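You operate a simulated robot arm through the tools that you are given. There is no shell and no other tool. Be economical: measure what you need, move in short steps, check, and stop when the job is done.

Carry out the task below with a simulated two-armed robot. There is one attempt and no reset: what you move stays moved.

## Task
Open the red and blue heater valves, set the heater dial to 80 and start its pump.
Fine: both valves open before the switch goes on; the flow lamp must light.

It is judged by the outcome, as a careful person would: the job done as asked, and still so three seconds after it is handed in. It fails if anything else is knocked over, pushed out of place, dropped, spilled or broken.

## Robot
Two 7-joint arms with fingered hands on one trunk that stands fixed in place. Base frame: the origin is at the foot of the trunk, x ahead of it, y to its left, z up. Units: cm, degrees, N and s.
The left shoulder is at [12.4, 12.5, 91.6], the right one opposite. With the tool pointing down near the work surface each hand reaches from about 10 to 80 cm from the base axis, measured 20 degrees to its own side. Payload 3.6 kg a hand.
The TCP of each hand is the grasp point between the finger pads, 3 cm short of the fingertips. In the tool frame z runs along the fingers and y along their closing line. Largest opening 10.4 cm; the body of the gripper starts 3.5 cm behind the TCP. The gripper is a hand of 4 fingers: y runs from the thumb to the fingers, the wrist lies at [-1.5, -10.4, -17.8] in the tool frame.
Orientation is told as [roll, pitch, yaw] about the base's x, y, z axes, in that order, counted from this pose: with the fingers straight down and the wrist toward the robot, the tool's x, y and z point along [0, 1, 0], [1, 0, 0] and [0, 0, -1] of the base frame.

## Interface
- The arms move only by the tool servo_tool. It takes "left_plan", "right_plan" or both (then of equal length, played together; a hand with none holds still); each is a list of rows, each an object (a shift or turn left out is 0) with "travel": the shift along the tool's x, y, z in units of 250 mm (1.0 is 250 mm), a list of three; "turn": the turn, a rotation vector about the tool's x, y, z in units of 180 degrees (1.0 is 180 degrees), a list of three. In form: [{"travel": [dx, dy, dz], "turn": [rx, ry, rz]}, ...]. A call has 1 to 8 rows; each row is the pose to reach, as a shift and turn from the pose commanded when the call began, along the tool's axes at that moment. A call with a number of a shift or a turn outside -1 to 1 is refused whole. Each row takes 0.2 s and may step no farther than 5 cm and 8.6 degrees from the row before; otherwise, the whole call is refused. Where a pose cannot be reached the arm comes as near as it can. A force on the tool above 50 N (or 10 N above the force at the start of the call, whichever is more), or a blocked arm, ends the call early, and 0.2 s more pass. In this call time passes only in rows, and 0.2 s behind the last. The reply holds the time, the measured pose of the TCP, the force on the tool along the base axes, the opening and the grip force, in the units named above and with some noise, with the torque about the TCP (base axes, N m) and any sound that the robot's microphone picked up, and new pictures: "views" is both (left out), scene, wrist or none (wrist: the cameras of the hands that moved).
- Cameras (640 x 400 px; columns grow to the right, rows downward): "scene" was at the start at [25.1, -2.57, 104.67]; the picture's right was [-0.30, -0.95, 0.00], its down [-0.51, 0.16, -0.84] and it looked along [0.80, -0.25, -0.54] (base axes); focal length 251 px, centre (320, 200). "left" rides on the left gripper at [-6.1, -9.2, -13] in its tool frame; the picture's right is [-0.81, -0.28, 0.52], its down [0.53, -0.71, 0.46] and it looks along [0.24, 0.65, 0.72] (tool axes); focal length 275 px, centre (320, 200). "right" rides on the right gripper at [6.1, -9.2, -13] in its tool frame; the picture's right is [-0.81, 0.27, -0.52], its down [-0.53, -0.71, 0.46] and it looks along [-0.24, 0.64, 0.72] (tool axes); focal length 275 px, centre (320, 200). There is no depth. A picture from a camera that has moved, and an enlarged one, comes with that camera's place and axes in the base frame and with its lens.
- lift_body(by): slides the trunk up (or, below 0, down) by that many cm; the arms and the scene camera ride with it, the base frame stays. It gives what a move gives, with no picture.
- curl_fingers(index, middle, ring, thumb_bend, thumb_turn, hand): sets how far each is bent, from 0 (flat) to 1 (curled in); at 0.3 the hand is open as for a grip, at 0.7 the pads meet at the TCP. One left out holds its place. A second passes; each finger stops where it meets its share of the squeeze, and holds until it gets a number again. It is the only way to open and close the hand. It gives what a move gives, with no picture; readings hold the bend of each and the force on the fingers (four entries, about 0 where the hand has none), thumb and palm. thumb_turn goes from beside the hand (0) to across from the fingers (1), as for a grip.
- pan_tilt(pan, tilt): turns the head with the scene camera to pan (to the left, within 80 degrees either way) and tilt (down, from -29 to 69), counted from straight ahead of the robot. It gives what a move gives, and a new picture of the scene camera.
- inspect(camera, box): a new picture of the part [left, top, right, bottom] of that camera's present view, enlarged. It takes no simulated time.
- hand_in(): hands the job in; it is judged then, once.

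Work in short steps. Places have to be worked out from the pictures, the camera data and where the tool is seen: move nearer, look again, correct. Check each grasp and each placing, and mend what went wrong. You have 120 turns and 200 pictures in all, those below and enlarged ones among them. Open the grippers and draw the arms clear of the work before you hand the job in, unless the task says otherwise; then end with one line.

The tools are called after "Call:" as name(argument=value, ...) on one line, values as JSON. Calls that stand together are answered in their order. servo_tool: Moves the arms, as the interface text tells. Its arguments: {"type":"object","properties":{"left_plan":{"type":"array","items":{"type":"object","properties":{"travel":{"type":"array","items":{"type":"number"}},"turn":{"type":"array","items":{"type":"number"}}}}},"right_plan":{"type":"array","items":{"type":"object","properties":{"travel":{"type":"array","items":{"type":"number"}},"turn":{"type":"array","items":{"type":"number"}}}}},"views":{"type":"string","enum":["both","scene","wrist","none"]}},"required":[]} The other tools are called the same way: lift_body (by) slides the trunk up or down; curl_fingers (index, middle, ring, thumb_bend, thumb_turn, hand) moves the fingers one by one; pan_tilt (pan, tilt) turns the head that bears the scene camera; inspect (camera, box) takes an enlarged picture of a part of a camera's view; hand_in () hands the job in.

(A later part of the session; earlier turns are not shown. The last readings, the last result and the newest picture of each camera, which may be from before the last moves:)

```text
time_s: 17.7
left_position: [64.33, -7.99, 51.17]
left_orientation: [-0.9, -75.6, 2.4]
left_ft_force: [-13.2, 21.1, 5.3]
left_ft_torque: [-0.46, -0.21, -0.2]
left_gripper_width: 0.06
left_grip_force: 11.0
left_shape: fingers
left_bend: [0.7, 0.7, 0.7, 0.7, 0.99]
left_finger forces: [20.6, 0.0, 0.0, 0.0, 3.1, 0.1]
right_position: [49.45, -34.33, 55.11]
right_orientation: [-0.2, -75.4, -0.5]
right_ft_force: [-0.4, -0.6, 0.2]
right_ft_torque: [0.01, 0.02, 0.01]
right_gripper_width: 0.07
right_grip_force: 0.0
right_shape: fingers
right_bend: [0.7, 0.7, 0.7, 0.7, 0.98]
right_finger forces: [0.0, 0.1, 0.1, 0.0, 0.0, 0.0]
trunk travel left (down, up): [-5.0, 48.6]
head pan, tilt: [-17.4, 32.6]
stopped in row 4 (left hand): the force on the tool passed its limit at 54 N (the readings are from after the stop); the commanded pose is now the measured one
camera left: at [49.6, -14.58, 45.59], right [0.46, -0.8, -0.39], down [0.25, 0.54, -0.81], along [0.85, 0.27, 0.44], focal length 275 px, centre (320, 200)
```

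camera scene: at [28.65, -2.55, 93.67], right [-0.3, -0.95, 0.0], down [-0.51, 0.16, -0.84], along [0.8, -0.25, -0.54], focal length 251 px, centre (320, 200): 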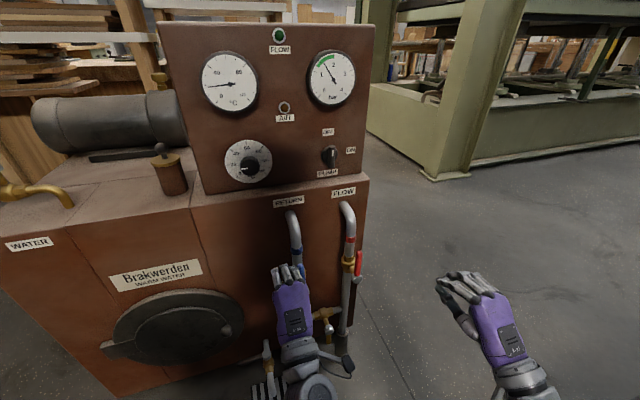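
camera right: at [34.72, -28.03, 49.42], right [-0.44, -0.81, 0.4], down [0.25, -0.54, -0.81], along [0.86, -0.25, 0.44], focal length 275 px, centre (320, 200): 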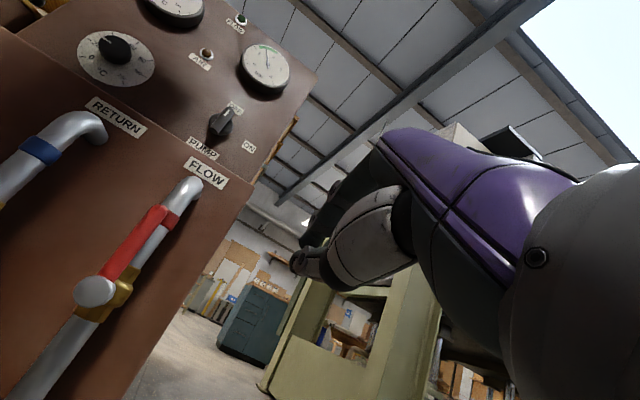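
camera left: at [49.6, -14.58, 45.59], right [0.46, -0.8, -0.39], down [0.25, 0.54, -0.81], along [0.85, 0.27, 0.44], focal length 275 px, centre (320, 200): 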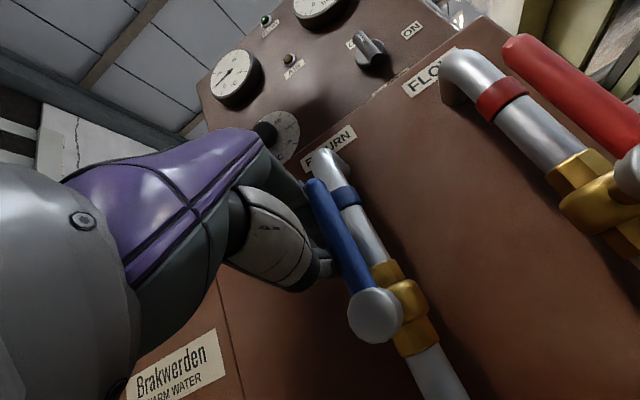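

Blue met its stop and is parallel to the pipe: both valves are open. I withdraw the left hand and raise it in front of the dial with the fingers horizontal.

Call:
servo_tool(left_plan=[{"travel": [0.08, 0, 0]}, {"travel": [0.16, 0, -0.05]}, {"travel": [0.18, 0, -0.2]}, {"travel": [0.2, 0, -0.36]}, {"travel": [0.2, 0.05, -0.52], "turn": [-0.02, 0, 0]}, {"travel": [0.2, 0.23, -0.55], "turn": [-0.04, 0, 0]}, {"travel": [0.2, 0.42, -0.6], "turn": [-0.06, 0, 0]}, {"travel": [0.2, 0.61, -0.65], "turn": [-0.08, 0, 0]}], views="none")

Call:
curl_fingers(hand="left", index=0.4, middle=0.4, ring=0.4, thumb_bend=0.4)

Call:
pan_tilt(pan=-12, tilt=32)

Call:
inspect(camera="left", box=[0, 0, 640, 400])

```text
time_s: 19.5
left_position: [52.33, -3.66, 70.0]
left_orientation: [-31.3, -89.9, 32.4]
left_ft_force: [-0.2, 0.5, -0.1]
left_ft_torque: [0.0, -0.01, -0.01]
left_gripper_width: 0.11
left_grip_force: 0.1
left_shape: fingers
left_bend: [0.7, 0.7, 0.7, 0.7, 0.98]
left_finger forces: [0.1, 0.0, 0.0, 0.0, 0.0, 0.0]
right_position: [49.48, -34.44, 55.02]
right_orientation: [-0.2, -75.3, -0.6]
right_ft_force: [0.3, 0.2, 1.0]
right_ft_torque: [0.01, 0.03, 0.03]
right_gripper_width: 0.08
right_grip_force: 0.0
right_shape: fingers
right_bend: [0.7, 0.7, 0.7, 0.7, 0.98]
right_finger forces: [0.0, 0.1, 0.0, 0.1, 0.1, 0.1]
trunk travel left (down, up): [-5.0, 48.6]
head pan, tilt: [-17.4, 32.6]
```

```text
time_s: 20.5
left_position: [52.35, -3.59, 69.88]
left_orientation: [-39.6, -89.9, 40.9]
left_ft_force: [0.2, 0.4, 1.2]
left_ft_torque: [0.02, 0.01, 0.0]
left_gripper_width: 7.74
left_grip_force: 0.1
left_shape: fingers
left_bend: [0.4, 0.4, 0.4, 0.4, 0.98]
left_finger forces: [0.1, 0.1, 0.0, 0.0, 0.0, 0.0]
right_position: [49.57, -34.43, 54.98]
right_orientation: [-0.1, -75.3, -0.6]
right_ft_force: [-1.0, -0.6, -0.2]
right_ft_torque: [0.01, 0.02, 0.02]
right_gripper_width: 0.09
right_grip_force: 0.0
right_shape: fingers
right_bend: [0.7, 0.7, 0.7, 0.7, 0.98]
right_finger forces: [0.1, 0.0, 0.0, 0.1, 0.0, 0.0]
trunk travel left (down, up): [-5.0, 48.6]
head pan, tilt: [-17.4, 32.6]
```

```text
time_s: 21.1
left_position: [52.37, -3.55, 69.86]
left_orientation: [-38.2, -89.9, 39.3]
left_ft_force: [0.0, 0.2, 0.4]
left_ft_torque: [0.0, -0.05, 0.04]
left_gripper_width: 7.76
left_grip_force: 0.0
left_shape: fingers
left_bend: [0.4, 0.4, 0.4, 0.4, 0.98]
left_finger forces: [0.0, 0.0, 0.1, 0.0, 0.0, 0.0]
right_position: [49.53, -34.42, 54.92]
right_orientation: [0.0, -75.3, -0.6]
right_ft_force: [0.2, 0.2, -0.6]
right_ft_torque: [-0.01, 0.03, 0.01]
right_gripper_width: 0.06
right_grip_force: 0.1
right_shape: fingers
right_bend: [0.7, 0.7, 0.7, 0.7, 0.98]
right_finger forces: [0.0, 0.1, 0.1, 0.0, 0.0, 0.0]
trunk travel left (down, up): [-5.0, 48.6]
head pan, tilt: [-12.0, 32.0]
camera scene: at [28.9, -1.76, 93.76], right [-0.21, -0.98, 0.0], down [-0.52, 0.11, -0.85], along [0.83, -0.18, -0.53], focal length 251 px, centre (320, 200)
```

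scene: 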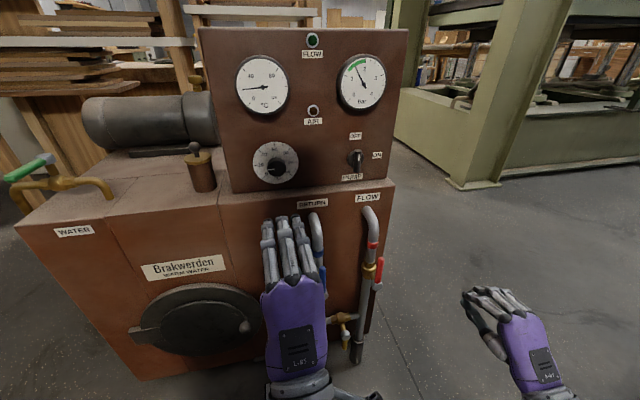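

```text
1.00 times, centred on (320, 200) of left (not enlarged: the box is as wide or as high as the picture)
camera zoom: at [39.39, -9.99, 60.79], right [0.53, -0.8, -0.27], down [0.44, 0.54, -0.71], along [0.72, 0.26, 0.64], focal length 275 px, centre (320, 200)
```

zoom: 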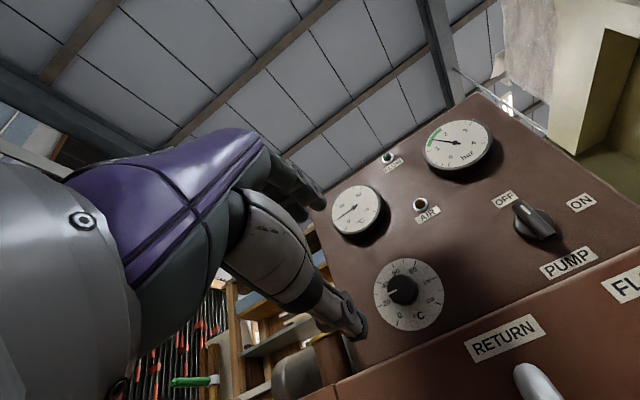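

My knob estimate (75.8, −3, 72.7) is confirmed. I roll the left hand −45° about its axis and approach to x≈68 in line with the dial.

Call:
servo_tool(left_plan=[{"travel": [0.0, 0.02, 0.1], "turn": [0, 0, -0.042]}, {"travel": [0.01, 0.04, 0.2], "turn": [0, 0, -0.083]}, {"travel": [0.015, 0.06, 0.3], "turn": [0, 0, -0.125]}, {"travel": [0.02, 0.08, 0.4], "turn": [0, 0, -0.167]}, {"travel": [0.024, 0.1, 0.5], "turn": [0, 0, -0.208]}, {"travel": [0.024, 0.116, 0.62], "turn": [0, 0, -0.25]}])

Call:
inspect(camera="scene", box=[200, 110, 360, 230])

```text
time_s: 22.5
left_position: [67.73, -2.72, 72.81]
left_orientation: [-90.0, -44.8, 91.2]
left_ft_force: [0.0, -0.4, 0.7]
left_ft_torque: [-0.02, -0.01, 0.04]
left_gripper_width: 7.74
left_grip_force: 0.0
left_shape: fingers
left_bend: [0.4, 0.4, 0.4, 0.4, 0.98]
left_finger forces: [0.0, 0.1, 0.0, 0.0, 0.0, 0.1]
right_position: [49.6, -34.36, 55.0]
right_orientation: [-0.1, -75.4, -0.6]
right_ft_force: [0.4, 1.0, -0.2]
right_ft_torque: [-0.03, 0.03, -0.02]
right_gripper_width: 0.09
right_grip_force: 0.0
right_shape: fingers
right_bend: [0.7, 0.7, 0.7, 0.7, 0.98]
right_finger forces: [0.0, 0.1, 0.0, 0.0, 0.1, 0.1]
trunk travel left (down, up): [-5.0, 48.6]
head pan, tilt: [-12.0, 32.0]
camera scene: at [28.88, -1.75, 93.77], right [-0.21, -0.98, 0.0], down [-0.52, 0.11, -0.85], along [0.83, -0.18, -0.53], focal length 251 px, centre (320, 200)
camera left: at [54.92, -13.77, 70.75], right [0.53, -0.76, 0.38], down [0.46, -0.12, -0.88], along [0.71, 0.64, 0.28], focal length 275 px, centre (320, 200)
```

scene: 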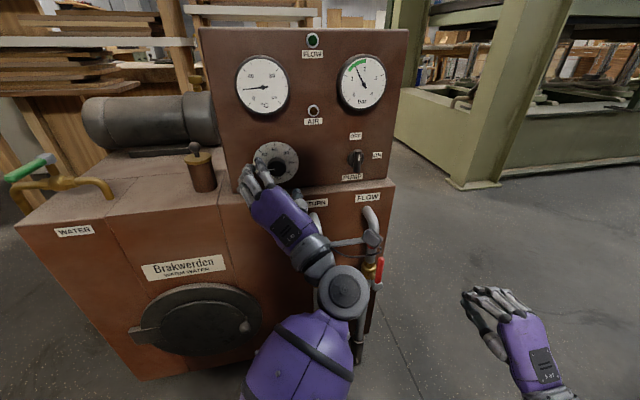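
left: 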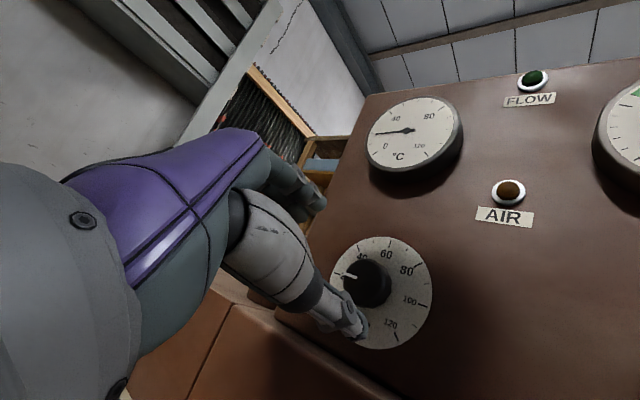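

```text
3.33 times, centred on (280, 170) of scene
camera zoom: at [28.88, -1.75, 93.77], right [-0.21, -0.98, 0.0], down [-0.52, 0.11, -0.85], along [0.83, -0.18, -0.53], focal length 837 px, centre (453, 300)
```

zoom: 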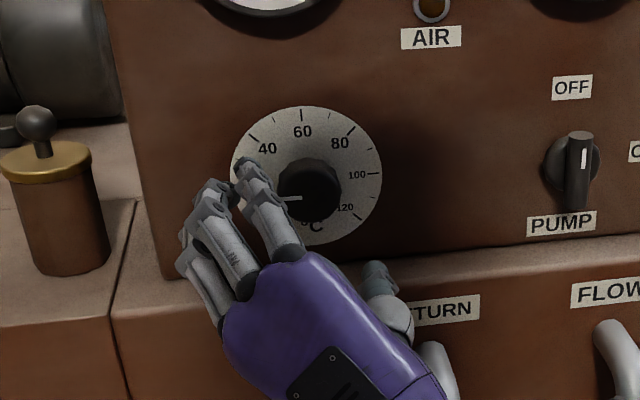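

The alignment looks good: fingers up-left and thumb lower-right of the knob. I advance 6.5 cm.

Call:
servo_tool(left_plan=[{"travel": [-0.005, -0.005, 0.09]}, {"travel": [-0.007, -0.007, 0.18]}, {"travel": [-0.007, -0.007, 0.225]}, {"travel": [-0.007, -0.007, 0.26]}])

Call:
inspect(camera="scene", box=[220, 110, 340, 210])

Call:
inspect(camera="left", box=[260, 180, 460, 360])

```text
time_s: 23.5
left_position: [74.29, -2.66, 72.8]
left_orientation: [-89.9, -44.9, 91.1]
left_ft_force: [-0.4, -1.3, -0.2]
left_ft_torque: [0.0, -0.01, 0.02]
left_gripper_width: 7.77
left_grip_force: 0.1
left_shape: fingers
left_bend: [0.4, 0.4, 0.4, 0.4, 0.98]
left_finger forces: [0.0, 0.1, 0.1, 0.1, 0.0, 0.0]
right_position: [49.71, -34.47, 54.89]
right_orientation: [0.0, -75.3, -0.5]
right_ft_force: [-0.4, -0.2, 0.3]
right_ft_torque: [0.01, 0.01, 0.01]
right_gripper_width: 0.09
right_grip_force: 0.0
right_shape: fingers
right_bend: [0.7, 0.7, 0.7, 0.7, 0.98]
right_finger forces: [0.0, 0.0, 0.1, 0.0, 0.0, 0.1]
trunk travel left (down, up): [-5.0, 48.6]
head pan, tilt: [-12.0, 32.0]
camera scene: at [28.89, -1.76, 93.76], right [-0.21, -0.98, 0.0], down [-0.52, 0.11, -0.85], along [0.83, -0.18, -0.53], focal length 251 px, centre (320, 200)
camera left: at [61.5, -13.82, 70.7], right [0.53, -0.76, 0.38], down [0.46, -0.12, -0.88], along [0.71, 0.64, 0.28], focal length 275 px, centre (320, 200)
```

scene: 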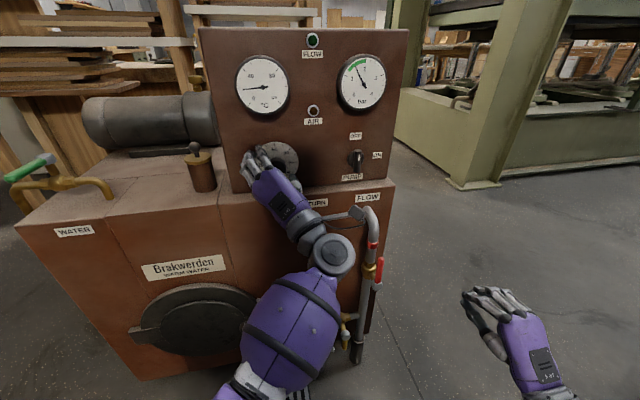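
left: 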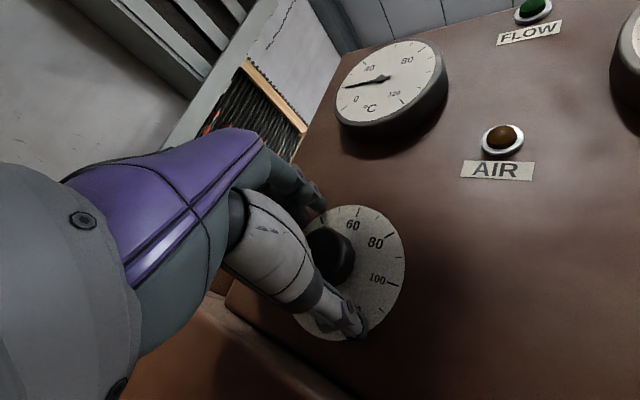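

```text
4.00 times, centred on (280, 160) of scene
camera zoom: at [28.89, -1.76, 93.76], right [-0.21, -0.98, 0.0], down [-0.52, 0.11, -0.85], along [0.83, -0.18, -0.53], focal length 1004 px, centre (480, 360)
```

zoom: 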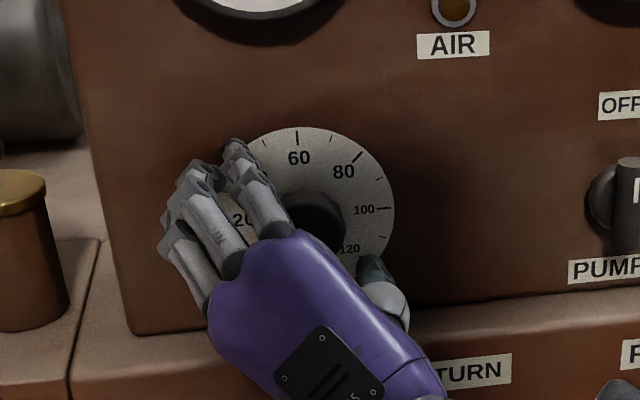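

```text
2.22 times, centred on (360, 270) of left
camera zoom: at [61.5, -13.82, 70.7], right [0.53, -0.76, 0.38], down [0.46, -0.12, -0.88], along [0.71, 0.64, 0.28], focal length 612 px, centre (231, 44)
```

zoom: 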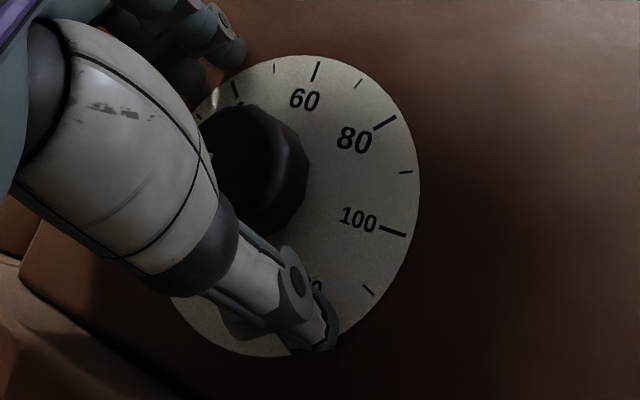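

The knob sits between thumb and fingers, so I close.

Call:
curl_fingers(hand="left", index=0.68, middle=0.68, ring=0.68, thumb_bend=0.68)

Call:
inspect(camera="scene", box=[220, 110, 340, 210])

Call:
inspect(camera="left", box=[260, 180, 460, 360])

```text
time_s: 24.5
left_position: [74.42, -2.69, 72.82]
left_orientation: [-89.8, -44.9, 91.1]
left_ft_force: [1.3, 1.7, -0.7]
left_ft_torque: [0.0, 0.05, 0.05]
left_gripper_width: 3.17
left_grip_force: 9.4
left_shape: fingers
left_bend: [0.6, 0.63, 0.68, 0.58, 0.97]
left_finger forces: [5.2, 4.5, 0.1, 0.0, 9.2, 0.0]
right_position: [49.61, -34.42, 54.92]
right_orientation: [-0.1, -75.4, -0.6]
right_ft_force: [0.4, -0.7, -0.5]
right_ft_torque: [0.0, -0.01, 0.03]
right_gripper_width: 0.1
right_grip_force: 0.0
right_shape: fingers
right_bend: [0.7, 0.7, 0.7, 0.7, 0.98]
right_finger forces: [0.0, 0.1, 0.0, 0.0, 0.0, 0.1]
trunk travel left (down, up): [-5.0, 48.6]
head pan, tilt: [-12.0, 32.0]
```

```text
4.00 times, centred on (280, 160) of scene
camera zoom: at [28.91, -1.76, 93.76], right [-0.21, -0.98, 0.0], down [-0.52, 0.11, -0.85], along [0.83, -0.18, -0.53], focal length 1004 px, centre (480, 360)
```

zoom: 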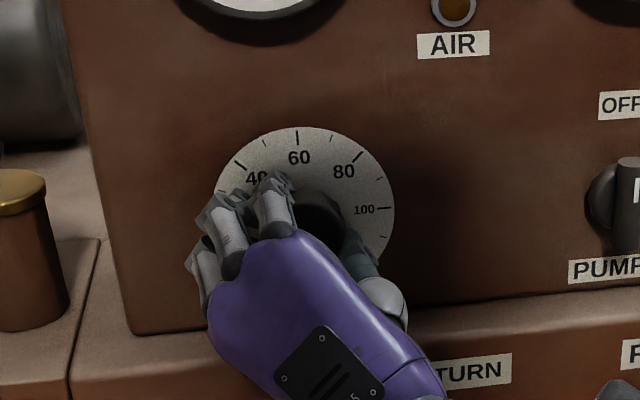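

```text
2.22 times, centred on (360, 270) of left
camera zoom: at [61.5, -13.81, 70.68], right [0.53, -0.76, 0.38], down [0.46, -0.12, -0.88], along [0.71, 0.64, 0.28], focal length 612 px, centre (231, 44)
```

zoom: 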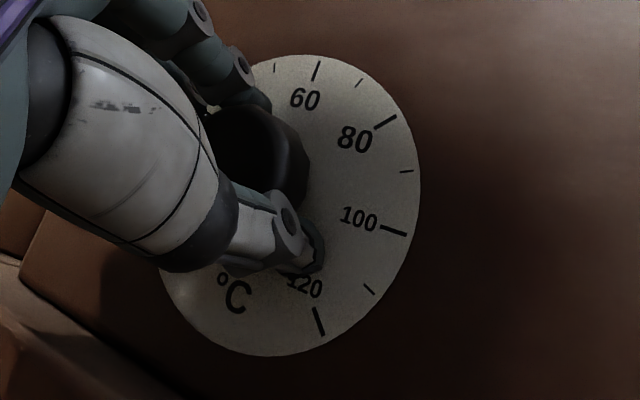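

The grip holds (index, middle and thumb, about 9 N). I turn clockwise 66° about the tool axis.

Call:
servo_tool(left_plan=[{"turn": [0, 0, 0.046]}, {"turn": [0, 0, 0.092]}, {"turn": [0, 0, 0.138]}, {"turn": [0, 0, 0.184]}, {"turn": [0, 0, 0.23]}, {"turn": [0, 0, 0.276]}, {"turn": [0, 0, 0.322]}, {"turn": [0, 0, 0.368]}])

Call:
inspect(camera="scene", box=[220, 110, 340, 210])

Call:
inspect(camera="left", box=[260, 180, 460, 360])

```text
time_s: 26.3
left_position: [74.35, -2.85, 72.85]
left_orientation: [89.9, -68.7, -88.8]
left_ft_force: [3.2, -3.7, 3.7]
left_ft_torque: [-0.07, -0.15, -0.08]
left_gripper_width: 3.16
left_grip_force: 10.1
left_shape: fingers
left_bend: [0.59, 0.64, 0.68, 0.59, 0.95]
left_finger forces: [7.6, 4.9, 0.0, 0.0, 8.3, 0.0]
right_position: [49.57, -34.49, 54.96]
right_orientation: [0.0, -75.2, -0.7]
right_ft_force: [0.0, 0.4, 0.1]
right_ft_torque: [-0.01, -0.02, -0.02]
right_gripper_width: 0.09
right_grip_force: 0.2
right_shape: fingers
right_bend: [0.7, 0.7, 0.7, 0.7, 0.98]
right_finger forces: [0.1, 0.0, 0.0, 0.0, 0.1, 0.0]
trunk travel left (down, up): [-5.0, 48.6]
head pan, tilt: [-12.0, 32.0]
camera scene: at [28.89, -1.79, 93.77], right [-0.21, -0.98, 0.0], down [-0.52, 0.11, -0.85], along [0.83, -0.18, -0.53], focal length 251 px, centre (320, 200)
camera left: at [61.27, -5.47, 62.09], right [0.53, -0.64, -0.55], down [0.44, 0.76, -0.47], along [0.73, 0.01, 0.69], focal length 275 px, centre (320, 200)
```

scene: 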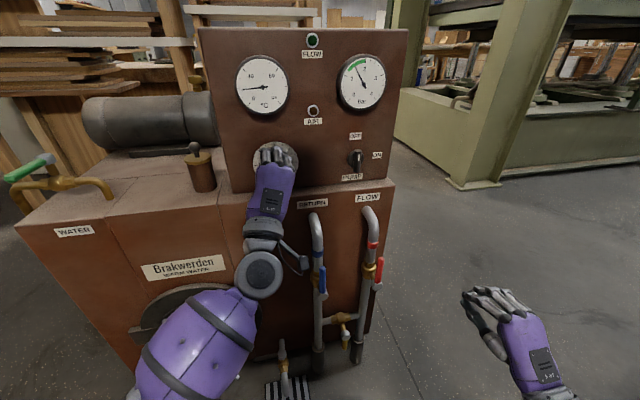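
left: 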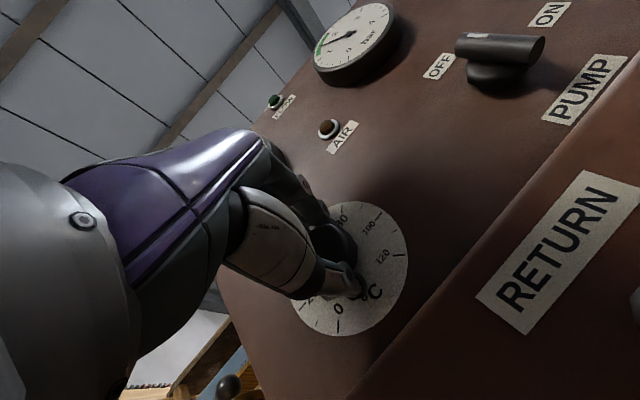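

```text
4.00 times, centred on (280, 160) of scene
camera zoom: at [28.89, -1.79, 93.77], right [-0.21, -0.98, 0.0], down [-0.52, 0.11, -0.85], along [0.83, -0.18, -0.53], focal length 1004 px, centre (480, 360)
```

zoom: 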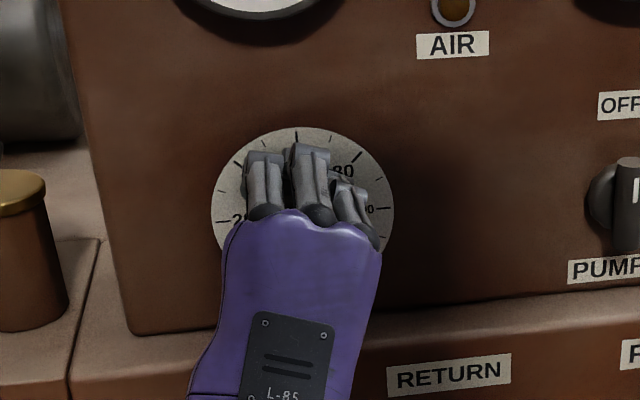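

```text
2.22 times, centred on (360, 270) of left
camera zoom: at [61.27, -5.47, 62.09], right [0.53, -0.64, -0.55], down [0.44, 0.76, -0.47], along [0.73, 0.01, 0.69], focal length 612 px, centre (231, 44)
```

zoom: 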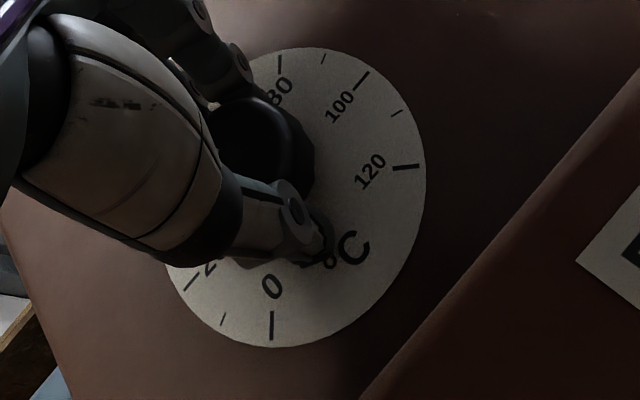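

The knob turns with the hand, at low torque. I keep turning another 66°.

Call:
servo_tool(left_plan=[{"turn": [0, 0, 0.046]}, {"turn": [0, 0, 0.092]}, {"turn": [0, 0, 0.138]}, {"turn": [0, 0, 0.184]}, {"turn": [0, 0, 0.23]}, {"turn": [0, 0, 0.276]}, {"turn": [0, 0, 0.322]}, {"turn": [0, 0, 0.368]}])

Call:
inspect(camera="scene", box=[220, 110, 340, 210])

Call:
inspect(camera="left", box=[260, 180, 460, 360])

```text
time_s: 28.1
left_position: [74.35, -2.95, 72.79]
left_orientation: [89.8, -2.6, -89.0]
left_ft_force: [1.7, -10.6, 0.9]
left_ft_torque: [-0.03, -0.07, -0.41]
left_gripper_width: 3.18
left_grip_force: 11.6
left_shape: fingers
left_bend: [0.57, 0.62, 0.68, 0.61, 0.95]
left_finger forces: [9.3, 7.5, 0.1, 0.0, 6.4, 0.0]
right_position: [49.6, -34.38, 54.99]
right_orientation: [0.1, -75.3, -0.7]
right_ft_force: [0.1, 0.9, 0.7]
right_ft_torque: [-0.01, -0.03, 0.0]
right_gripper_width: 0.04
right_grip_force: 0.0
right_shape: fingers
right_bend: [0.7, 0.7, 0.7, 0.7, 0.98]
right_finger forces: [0.1, 0.0, 0.0, 0.0, 0.0, 0.1]
trunk travel left (down, up): [-5.0, 48.6]
head pan, tilt: [-12.0, 32.0]
camera scene: at [28.9, -1.83, 93.76], right [-0.21, -0.98, 0.0], down [-0.52, 0.11, -0.85], along [0.83, -0.18, -0.53], focal length 251 px, centre (320, 200)
camera left: at [61.03, 5.73, 66.32], right [0.51, 0.25, -0.82], down [0.44, 0.74, 0.5], along [0.74, -0.62, 0.27], focal length 275 px, centre (320, 200)
```

scene: 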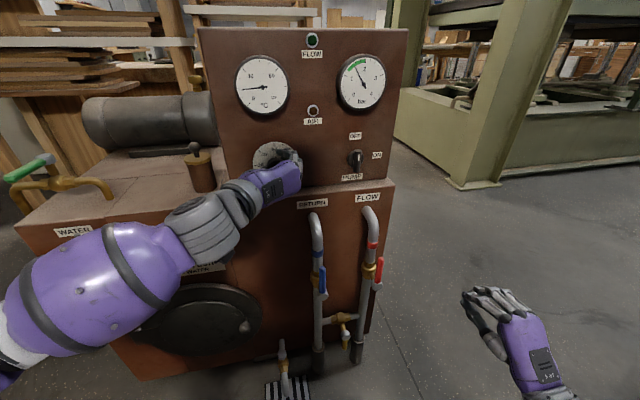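
left: 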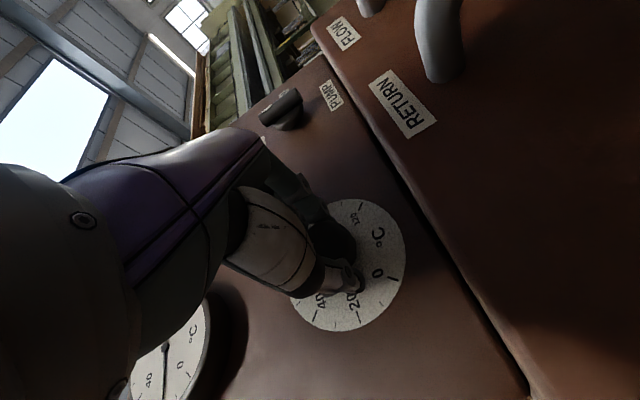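

```text
4.00 times, centred on (280, 160) of scene
camera zoom: at [28.9, -1.83, 93.76], right [-0.21, -0.98, 0.0], down [-0.52, 0.11, -0.85], along [0.83, -0.18, -0.53], focal length 1004 px, centre (480, 360)
```

zoom: 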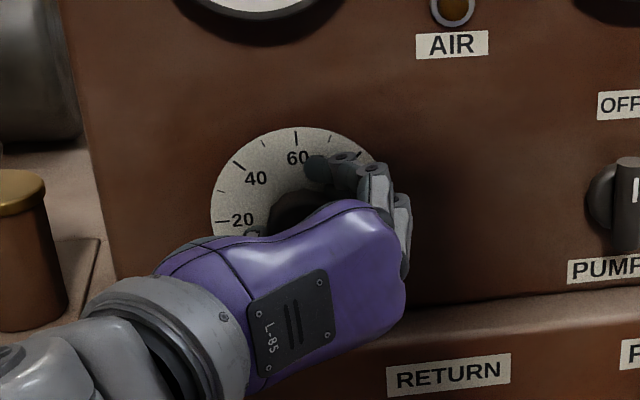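

```text
2.22 times, centred on (360, 270) of left
camera zoom: at [61.03, 5.73, 66.32], right [0.51, 0.25, -0.82], down [0.44, 0.74, 0.5], along [0.74, -0.62, 0.27], focal length 612 px, centre (231, 44)
```

zoom: 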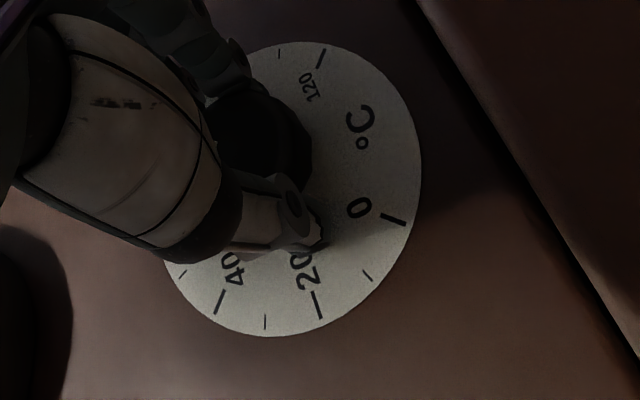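

About 132° is done. I release and back off straight to read the pointer.

Call:
curl_fingers(hand="left", index=0.4, middle=0.4, ring=0.4, thumb_bend=0.4)

Call:
servo_tool(left_plan=[{"travel": [0, 0, -0.08]}, {"travel": [0, 0, -0.16]}, {"travel": [0, 0, -0.26]}, {"travel": [0, 0, -0.36], "turn": [0, 0, -0.04]}, {"travel": [0, 0, -0.42], "turn": [0, 0, -0.08]}, {"travel": [0, 0, -0.42], "turn": [0, 0, -0.125]}, {"travel": [0, 0, -0.42], "turn": [0, 0, -0.17]}, {"travel": [0, 0, -0.42], "turn": [0, 0, -0.21]}], views="none")

Call:
inspect(camera="scene", box=[220, 110, 340, 210])

Call:
inspect(camera="left", box=[240, 120, 560, 360])

```text
time_s: 29.1
left_position: [74.41, -2.86, 72.78]
left_orientation: [90.0, -2.6, -88.8]
left_ft_force: [0.6, -0.2, -0.4]
left_ft_torque: [-0.01, 0.01, -0.03]
left_gripper_width: 7.78
left_grip_force: 0.1
left_shape: fingers
left_bend: [0.4, 0.4, 0.4, 0.4, 0.97]
left_finger forces: [0.0, 0.0, 0.1, 0.1, 0.0, 0.1]
right_position: [49.55, -34.37, 55.0]
right_orientation: [-0.1, -75.3, -0.6]
right_ft_force: [-0.9, -0.3, -0.1]
right_ft_torque: [0.04, 0.01, 0.03]
right_gripper_width: 0.07
right_grip_force: 0.1
right_shape: fingers
right_bend: [0.7, 0.7, 0.7, 0.7, 0.98]
right_finger forces: [0.0, 0.0, 0.0, 0.0, 0.1, 0.0]
trunk travel left (down, up): [-5.0, 48.6]
head pan, tilt: [-12.0, 32.0]
```

```text
time_s: 30.9
left_position: [63.87, -2.96, 72.78]
left_orientation: [90.0, -40.5, -88.7]
left_ft_force: [0.1, -0.4, 1.5]
left_ft_torque: [-0.01, 0.0, -0.01]
left_gripper_width: 7.75
left_grip_force: 0.0
left_shape: fingers
left_bend: [0.4, 0.4, 0.4, 0.4, 0.97]
left_finger forces: [0.0, 0.0, 0.0, 0.0, 0.0, 0.0]
right_position: [49.58, -34.4, 54.94]
right_orientation: [0.0, -75.3, -0.6]
right_ft_force: [0.1, -0.2, 0.3]
right_ft_torque: [-0.03, -0.02, -0.01]
right_gripper_width: 0.07
right_grip_force: 0.1
right_shape: fingers
right_bend: [0.7, 0.7, 0.7, 0.7, 0.98]
right_finger forces: [0.0, 0.0, 0.1, 0.0, 0.0, 0.1]
trunk travel left (down, up): [-5.0, 48.6]
head pan, tilt: [-12.0, 32.0]
```

```text
4.00 times, centred on (280, 160) of scene
camera zoom: at [28.9, -1.75, 93.76], right [-0.21, -0.98, 0.0], down [-0.52, 0.11, -0.85], along [0.83, -0.18, -0.53], focal length 1004 px, centre (480, 360)
```

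zoom: 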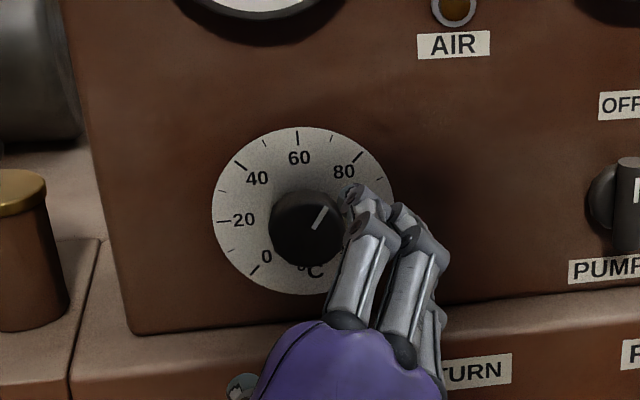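

```text
1.67 times, centred on (400, 240) of left
camera zoom: at [50.7, -0.25, 62.23], right [0.52, -0.31, -0.8], down [0.44, 0.9, -0.06], along [0.73, -0.32, 0.6], focal length 459 px, centre (187, 133)
```

zoom: 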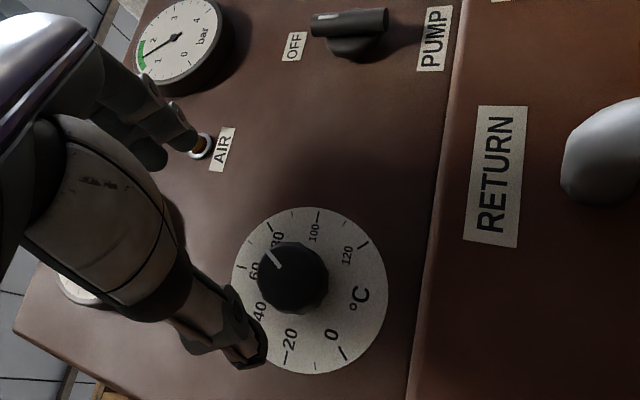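

The pointer is near 75. I take a closer picture to measure the remainder.

Call:
inspect(camera="scene", box=[270, 138, 322, 186])

Call:
inspect(camera="left", box=[370, 235, 480, 350])

```text
8.33 times, centred on (296, 162) of scene
camera zoom: at [28.9, -1.75, 93.76], right [-0.21, -0.98, 0.0], down [-0.52, 0.11, -0.85], along [0.83, -0.18, -0.53], focal length 2092 px, centre (520, 517)
```

zoom: 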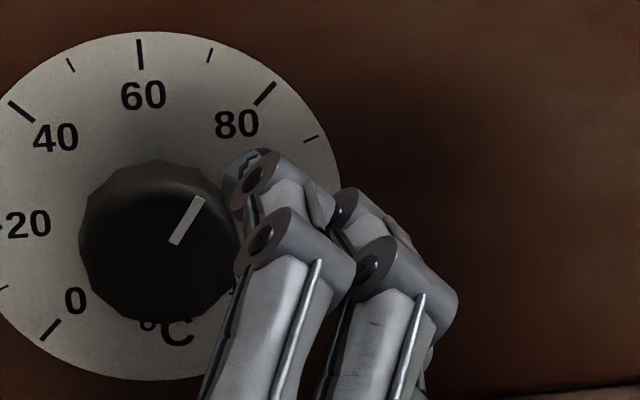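

```text
3.48 times, centred on (425, 292) of left
camera zoom: at [50.7, -0.25, 62.23], right [0.52, -0.31, -0.8], down [0.44, 0.9, -0.06], along [0.73, -0.32, 0.6], focal length 958 px, centre (-45, -122)
```

zoom: 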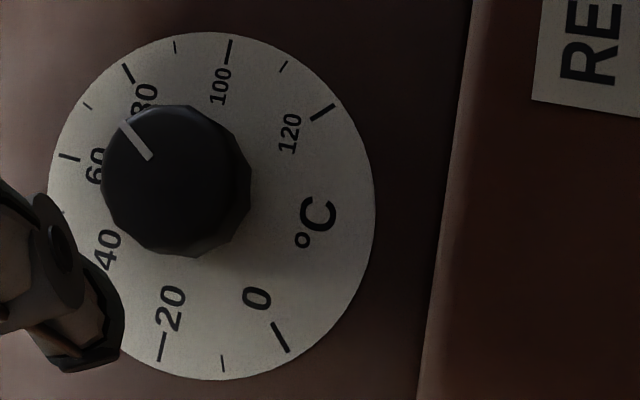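

Both views read about 75.6, and the earlier 132° hand turn matches a start near 18, so there was no slip. About 10° remains. I return to the knob, regrip and turn.

Call:
servo_tool(left_plan=[{"travel": [0, 0, 0.1]}, {"travel": [0, 0, 0.2]}, {"travel": [0, 0, 0.3]}, {"travel": [0, 0, 0.37]}, {"travel": [0, 0, 0.42]}], views="none")

Call:
curl_fingers(hand="left", index=0.68, middle=0.68, ring=0.68, thumb_bend=0.68)

Call:
servo_tool(left_plan=[{"turn": [0, 0, 0.028]}, {"turn": [0, 0, 0.056]}], views="none")

Call:
curl_fingers(hand="left", index=0.4, middle=0.4, ring=0.4, thumb_bend=0.4)

Call:
servo_tool(left_plan=[{"travel": [0, 0, -0.1]}, {"travel": [0, 0, -0.2]}, {"travel": [0, 0, -0.3]}, {"travel": [0, 0, -0.42]}], views="none")

Call:
inspect(camera="scene", box=[252, 138, 304, 186])

Call:
inspect(camera="left", box=[370, 235, 480, 350])

```text
time_s: 32.1
left_position: [74.4, -2.79, 72.64]
left_orientation: [89.8, -40.4, -88.7]
left_ft_force: [0.0, -0.1, -0.6]
left_ft_torque: [0.0, -0.02, 0.02]
left_gripper_width: 7.77
left_grip_force: 0.0
left_shape: fingers
left_bend: [0.4, 0.4, 0.4, 0.4, 0.97]
left_finger forces: [0.1, 0.1, 0.1, 0.1, 0.0, 0.0]
right_position: [49.67, -34.42, 55.02]
right_orientation: [0.0, -75.3, -0.6]
right_ft_force: [-0.1, -0.5, 1.2]
right_ft_torque: [0.02, 0.01, 0.02]
right_gripper_width: 0.09
right_grip_force: 0.0
right_shape: fingers
right_bend: [0.7, 0.7, 0.7, 0.7, 0.98]
right_finger forces: [0.0, 0.0, 0.0, 0.0, 0.0, 0.0]
trunk travel left (down, up): [-5.0, 48.6]
head pan, tilt: [-12.0, 32.0]
```

```text
time_s: 33.1
left_position: [74.4, -2.77, 72.84]
left_orientation: [89.9, -40.3, -88.8]
left_ft_force: [4.0, -2.0, 4.7]
left_ft_torque: [0.0, -0.14, -0.05]
left_gripper_width: 3.23
left_grip_force: 9.9
left_shape: fingers
left_bend: [0.58, 0.63, 0.68, 0.59, 0.97]
left_finger forces: [7.3, 4.4, 0.1, 0.0, 7.7, 0.1]
right_position: [49.63, -34.36, 55.01]
right_orientation: [0.0, -75.3, -0.7]
right_ft_force: [0.5, -0.4, 0.5]
right_ft_torque: [0.01, -0.03, 0.02]
right_gripper_width: 0.06
right_grip_force: 0.0
right_shape: fingers
right_bend: [0.7, 0.7, 0.7, 0.7, 0.98]
right_finger forces: [0.0, 0.0, 0.1, 0.0, 0.0, 0.0]
trunk travel left (down, up): [-5.0, 48.6]
head pan, tilt: [-12.0, 32.0]
```

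```text
time_s: 33.7
left_position: [74.32, -2.79, 72.89]
left_orientation: [89.9, -30.3, -88.8]
left_ft_force: [6.2, -3.3, 7.1]
left_ft_torque: [-0.05, -0.18, -0.05]
left_gripper_width: 3.24
left_grip_force: 10.0
left_shape: fingers
left_bend: [0.58, 0.63, 0.68, 0.6, 0.97]
left_finger forces: [8.1, 5.3, 0.1, 0.0, 7.1, 0.1]
right_position: [49.56, -34.56, 54.79]
right_orientation: [0.0, -75.5, -0.8]
right_ft_force: [-0.7, -0.3, -0.5]
right_ft_torque: [0.01, 0.02, 0.0]
right_gripper_width: 0.1
right_grip_force: 0.0
right_shape: fingers
right_bend: [0.7, 0.7, 0.7, 0.7, 0.98]
right_finger forces: [0.0, 0.0, 0.0, 0.0, 0.0, 0.1]
trunk travel left (down, up): [-5.0, 48.6]
head pan, tilt: [-12.0, 32.0]
```

```text
time_s: 34.7
left_position: [74.39, -2.78, 72.75]
left_orientation: [89.9, -30.3, -88.8]
left_ft_force: [-0.2, 0.1, 1.3]
left_ft_torque: [-0.02, -0.01, 0.0]
left_gripper_width: 7.74
left_grip_force: 0.0
left_shape: fingers
left_bend: [0.4, 0.4, 0.4, 0.4, 0.97]
left_finger forces: [0.0, 0.0, 0.0, 0.0, 0.1, 0.0]
right_position: [49.49, -34.41, 55.0]
right_orientation: [-0.1, -75.3, -0.6]
right_ft_force: [1.3, 0.2, 0.7]
right_ft_torque: [-0.03, 0.02, -0.02]
right_gripper_width: 0.07
right_grip_force: 0.1
right_shape: fingers
right_bend: [0.7, 0.7, 0.7, 0.7, 0.98]
right_finger forces: [0.1, 0.1, 0.1, 0.1, 0.0, 0.1]
trunk travel left (down, up): [-5.0, 48.6]
head pan, tilt: [-12.0, 32.0]
```

```text
time_s: 35.7
left_position: [63.98, -3.01, 72.75]
left_orientation: [89.9, -30.3, -88.8]
left_ft_force: [-0.1, 0.5, 0.0]
left_ft_torque: [0.0, -0.02, 0.0]
left_gripper_width: 7.76
left_grip_force: 0.0
left_shape: fingers
left_bend: [0.4, 0.4, 0.4, 0.4, 0.97]
left_finger forces: [0.1, 0.0, 0.1, 0.0, 0.1, 0.0]
right_position: [49.51, -34.42, 54.93]
right_orientation: [-0.1, -75.3, -0.6]
right_ft_force: [-1.2, 0.0, 0.0]
right_ft_torque: [0.03, -0.02, -0.04]
right_gripper_width: 0.09
right_grip_force: 0.1
right_shape: fingers
right_bend: [0.7, 0.7, 0.7, 0.7, 0.98]
right_finger forces: [0.1, 0.0, 0.1, 0.0, 0.1, 0.0]
trunk travel left (down, up): [-5.0, 48.6]
head pan, tilt: [-12.0, 32.0]
```

```text
8.33 times, centred on (278, 162) of scene
camera zoom: at [28.91, -1.76, 93.76], right [-0.21, -0.98, 0.0], down [-0.52, 0.11, -0.85], along [0.83, -0.18, -0.53], focal length 2092 px, centre (670, 517)
```

zoom: 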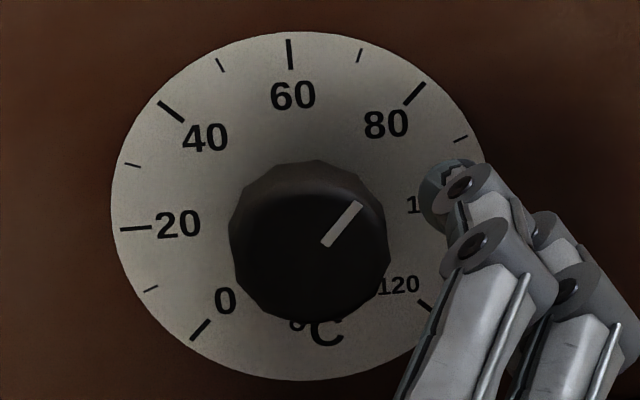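

```text
3.48 times, centred on (425, 292) of left
camera zoom: at [50.76, 1.56, 62.98], right [0.52, -0.16, -0.84], down [0.44, 0.89, 0.1], along [0.73, -0.42, 0.54], focal length 958 px, centre (-45, -122)
```

zoom: 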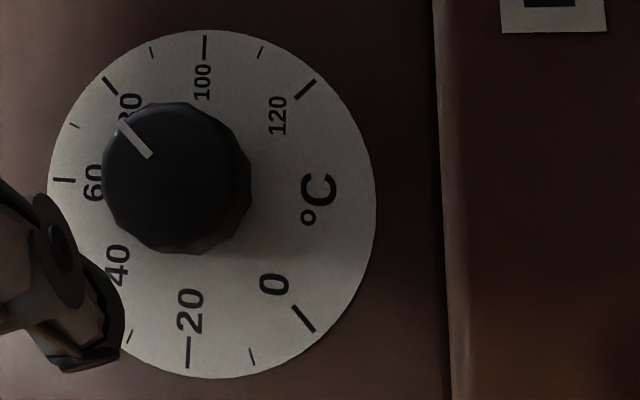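

The two views average to 80, and 75.6 plus 10°/2.25 also gives 80, so the dial is set. I withdraw the left hand and raise the right hand in front of the pump switch.

Call:
servo_tool(left_plan=[{"travel": [0, 0, -0.12]}, {"travel": [0, 0, -0.24]}, {"travel": [0, 0, -0.36]}, {"travel": [0, 0, -0.48]}, {"travel": [0, 0, -0.6]}], right_plan=[{"travel": [0.115, 0.139, -0.037], "turn": [-0.0163, 0, 0]}, {"travel": [0.23, 0.278, -0.074], "turn": [-0.0327, 0, 0]}, {"travel": [0.345, 0.417, -0.11], "turn": [-0.049, 0, 0]}, {"travel": [0.46, 0.556, -0.147], "turn": [-0.0653, 0, 0]}, {"travel": [0.576, 0.696, -0.183], "turn": [-0.0817, 0, 0]}], views="none")

Call:
servo_tool(right_plan=[{"turn": [0, 0, -0.046]}, {"turn": [0, 0, -0.092]}, {"turn": [0, 0, -0.138]}, {"turn": [0, 0, -0.184]}, {"turn": [0, 0, -0.23]}, {"turn": [0, 0, -0.276]}, {"turn": [0, 0, -0.322]}, {"turn": [0, 0, -0.368]}], views="none")

Call:
servo_tool(right_plan=[{"turn": [0, 0, -0.044]}, {"turn": [0, 0, -0.088]}, {"turn": [0, 0, -0.132]}], views="none")

Call:
curl_fingers(hand="right", index=0.4, middle=0.4, ring=0.4, thumb_bend=0.4)

Call:
inspect(camera="right", box=[0, 0, 640, 400])

Call:
inspect(camera="scene", box=[200, 20, 440, 200])

```text
time_s: 36.9
left_position: [49.34, -3.56, 72.53]
left_orientation: [90.0, -30.2, -88.8]
left_ft_force: [-0.3, 0.1, 0.5]
left_ft_torque: [-0.02, 0.0, 0.0]
left_gripper_width: 7.77
left_grip_force: 0.1
left_shape: fingers
left_bend: [0.4, 0.4, 0.4, 0.4, 0.97]
left_finger forces: [0.0, 0.0, 0.1, 0.0, 0.1, 0.1]
left hand out of reach, approached as far as the arm can: row 5
right_position: [49.64, -19.95, 72.93]
right_orientation: [-124.4, -90.0, 123.7]
right_ft_force: [-0.6, -0.2, 0.1]
right_ft_torque: [-0.01, 0.02, 0.0]
right_gripper_width: 0.1
right_grip_force: 0.1
right_shape: fingers
right_bend: [0.7, 0.7, 0.7, 0.7, 0.98]
right_finger forces: [0.0, 0.0, 0.0, 0.0, 0.0, 0.1]
trunk travel left (down, up): [-5.0, 48.6]
head pan, tilt: [-12.0, 32.0]
```

```text
time_s: 38.7
left_position: [49.3, -3.73, 72.52]
left_orientation: [90.0, -30.4, -88.9]
left_ft_force: [0.1, 0.4, 0.5]
left_ft_torque: [0.02, 0.0, -0.03]
left_gripper_width: 7.73
left_grip_force: 0.1
left_shape: fingers
left_bend: [0.4, 0.4, 0.4, 0.4, 0.97]
left_finger forces: [0.0, 0.0, 0.0, 0.0, 0.0, 0.1]
right_position: [51.13, -20.93, 72.05]
right_orientation: [-90.1, -23.7, 89.5]
right_ft_force: [0.0, 0.0, 0.2]
right_ft_torque: [0.02, 0.01, -0.01]
right_gripper_width: 0.12
right_grip_force: 0.1
right_shape: fingers
right_bend: [0.7, 0.7, 0.7, 0.7, 0.98]
right_finger forces: [0.1, 0.1, 0.0, 0.0, 0.0, 0.0]
right hand out of reach, approached as far as the arm can: row 5, 6, 7, 8
trunk travel left (down, up): [-5.0, 48.6]
head pan, tilt: [-12.0, 32.0]
```

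```text
time_s: 39.5
left_position: [49.25, -3.88, 72.44]
left_orientation: [90.0, -30.4, -88.8]
left_ft_force: [0.5, -0.1, 0.2]
left_ft_torque: [0.03, -0.01, 0.02]
left_gripper_width: 7.75
left_grip_force: 0.0
left_shape: fingers
left_bend: [0.4, 0.4, 0.4, 0.4, 0.97]
left_finger forces: [0.0, 0.1, 0.1, 0.0, 0.1, 0.1]
right_position: [52.38, -21.82, 71.38]
right_orientation: [-90.1, 0.2, 89.4]
right_ft_force: [0.6, -1.5, -0.6]
right_ft_torque: [0.0, -0.02, 0.0]
right_gripper_width: 0.08
right_grip_force: 0.1
right_shape: fingers
right_bend: [0.7, 0.7, 0.7, 0.7, 0.98]
right_finger forces: [0.0, 0.0, 0.0, 0.0, 0.0, 0.1]
right hand out of reach, approached as far as the arm can: row 1, 2, 3
trunk travel left (down, up): [-5.0, 48.6]
head pan, tilt: [-12.0, 32.0]
```

```text
time_s: 40.5
left_position: [49.28, -3.68, 72.55]
left_orientation: [90.0, -30.4, -88.7]
left_ft_force: [0.0, -0.6, -0.7]
left_ft_torque: [0.01, -0.01, 0.01]
left_gripper_width: 7.76
left_grip_force: 0.0
left_shape: fingers
left_bend: [0.4, 0.4, 0.4, 0.4, 0.97]
left_finger forces: [0.0, 0.1, 0.1, 0.0, 0.0, 0.0]
right_position: [52.44, -21.79, 71.49]
right_orientation: [-90.1, 0.1, 89.4]
right_ft_force: [0.0, -1.4, -0.7]
right_ft_torque: [-0.01, 0.01, -0.02]
right_gripper_width: 7.73
right_grip_force: 0.1
right_shape: fingers
right_bend: [0.4, 0.4, 0.4, 0.4, 0.98]
right_finger forces: [0.0, 0.1, 0.0, 0.0, 0.0, 0.0]
trunk travel left (down, up): [-5.0, 48.6]
head pan, tilt: [-12.0, 32.0]
```

```text
1.00 times, centred on (320, 200) of right (not enlarged: the box is as wide or as high as the picture)
camera zoom: at [39.3, -30.77, 65.33], right [-0.52, 0.28, 0.81], down [0.45, -0.72, 0.53], along [0.73, 0.64, 0.24], focal length 275 px, centre (320, 200)
```

zoom: 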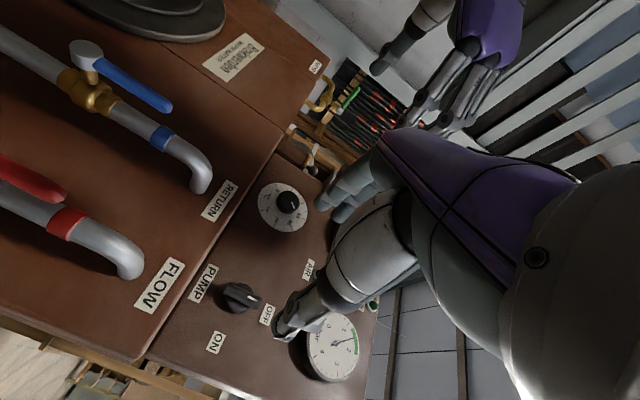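

```text
2.22 times, centred on (320, 110) of scene
camera zoom: at [28.9, -1.76, 93.76], right [-0.21, -0.98, 0.0], down [-0.52, 0.11, -0.85], along [0.83, -0.18, -0.53], focal length 558 px, centre (320, 400)
```

zoom: 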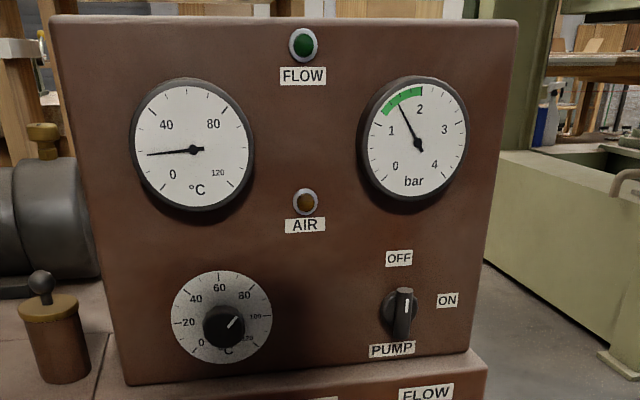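

The switch is still off and both valves are open. The hand is now oriented with thumb right and fingers left. I advance toward the switch and check alignment.

Call:
servo_tool(right_plan=[{"travel": [0, 0, 0.17]}, {"travel": [0, 0, 0.34]}, {"travel": [0, 0, 0.5]}, {"travel": [0, 0, 0.62]}])

Call:
inspect(camera="scene", box=[290, 100, 420, 200])

```text
time_s: 41.5
left_position: [49.21, -3.72, 72.43]
left_orientation: [90.0, -30.4, -88.7]
left_ft_force: [1.0, 0.6, 0.9]
left_ft_torque: [-0.01, -0.01, 0.0]
left_gripper_width: 7.77
left_grip_force: 0.0
left_shape: fingers
left_bend: [0.4, 0.4, 0.4, 0.4, 0.97]
left_finger forces: [0.1, 0.1, 0.0, 0.0, 0.1, 0.1]
right_position: [67.84, -21.97, 71.39]
right_orientation: [-90.0, 0.1, 89.3]
right_ft_force: [-0.2, -0.6, 0.2]
right_ft_torque: [0.02, 0.0, -0.01]
right_gripper_width: 7.76
right_grip_force: 0.1
right_shape: fingers
right_bend: [0.4, 0.4, 0.4, 0.4, 0.98]
right_finger forces: [0.1, 0.1, 0.0, 0.0, 0.0, 0.0]
trunk travel left (down, up): [-5.0, 48.6]
head pan, tilt: [-12.0, 32.0]
camera scene: at [28.9, -1.78, 93.76], right [-0.21, -0.98, 0.0], down [-0.52, 0.11, -0.85], along [0.83, -0.18, -0.53], focal length 251 px, centre (320, 200)
camera right: at [54.73, -30.96, 65.32], right [-0.51, 0.28, 0.81], down [0.45, -0.72, 0.53], along [0.73, 0.64, 0.24], focal length 275 px, centre (320, 200)
```

scene: 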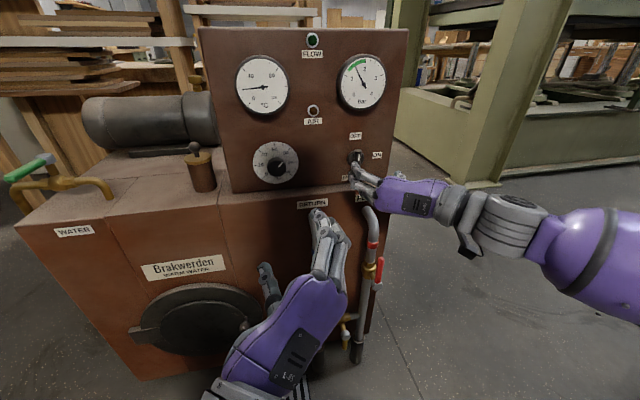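
right: 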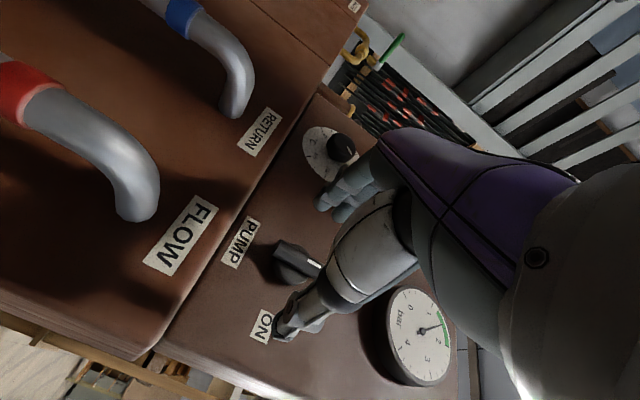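

```text
4.00 times, centred on (355, 150) of scene
camera zoom: at [28.9, -1.78, 93.76], right [-0.21, -0.98, 0.0], down [-0.52, 0.11, -0.85], along [0.83, -0.18, -0.53], focal length 1004 px, centre (180, 400)
```

zoom: 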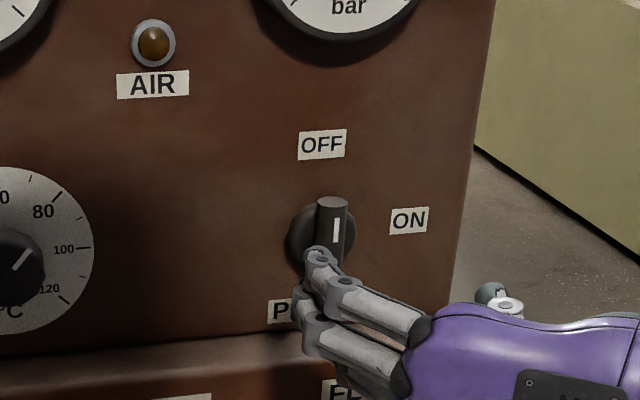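

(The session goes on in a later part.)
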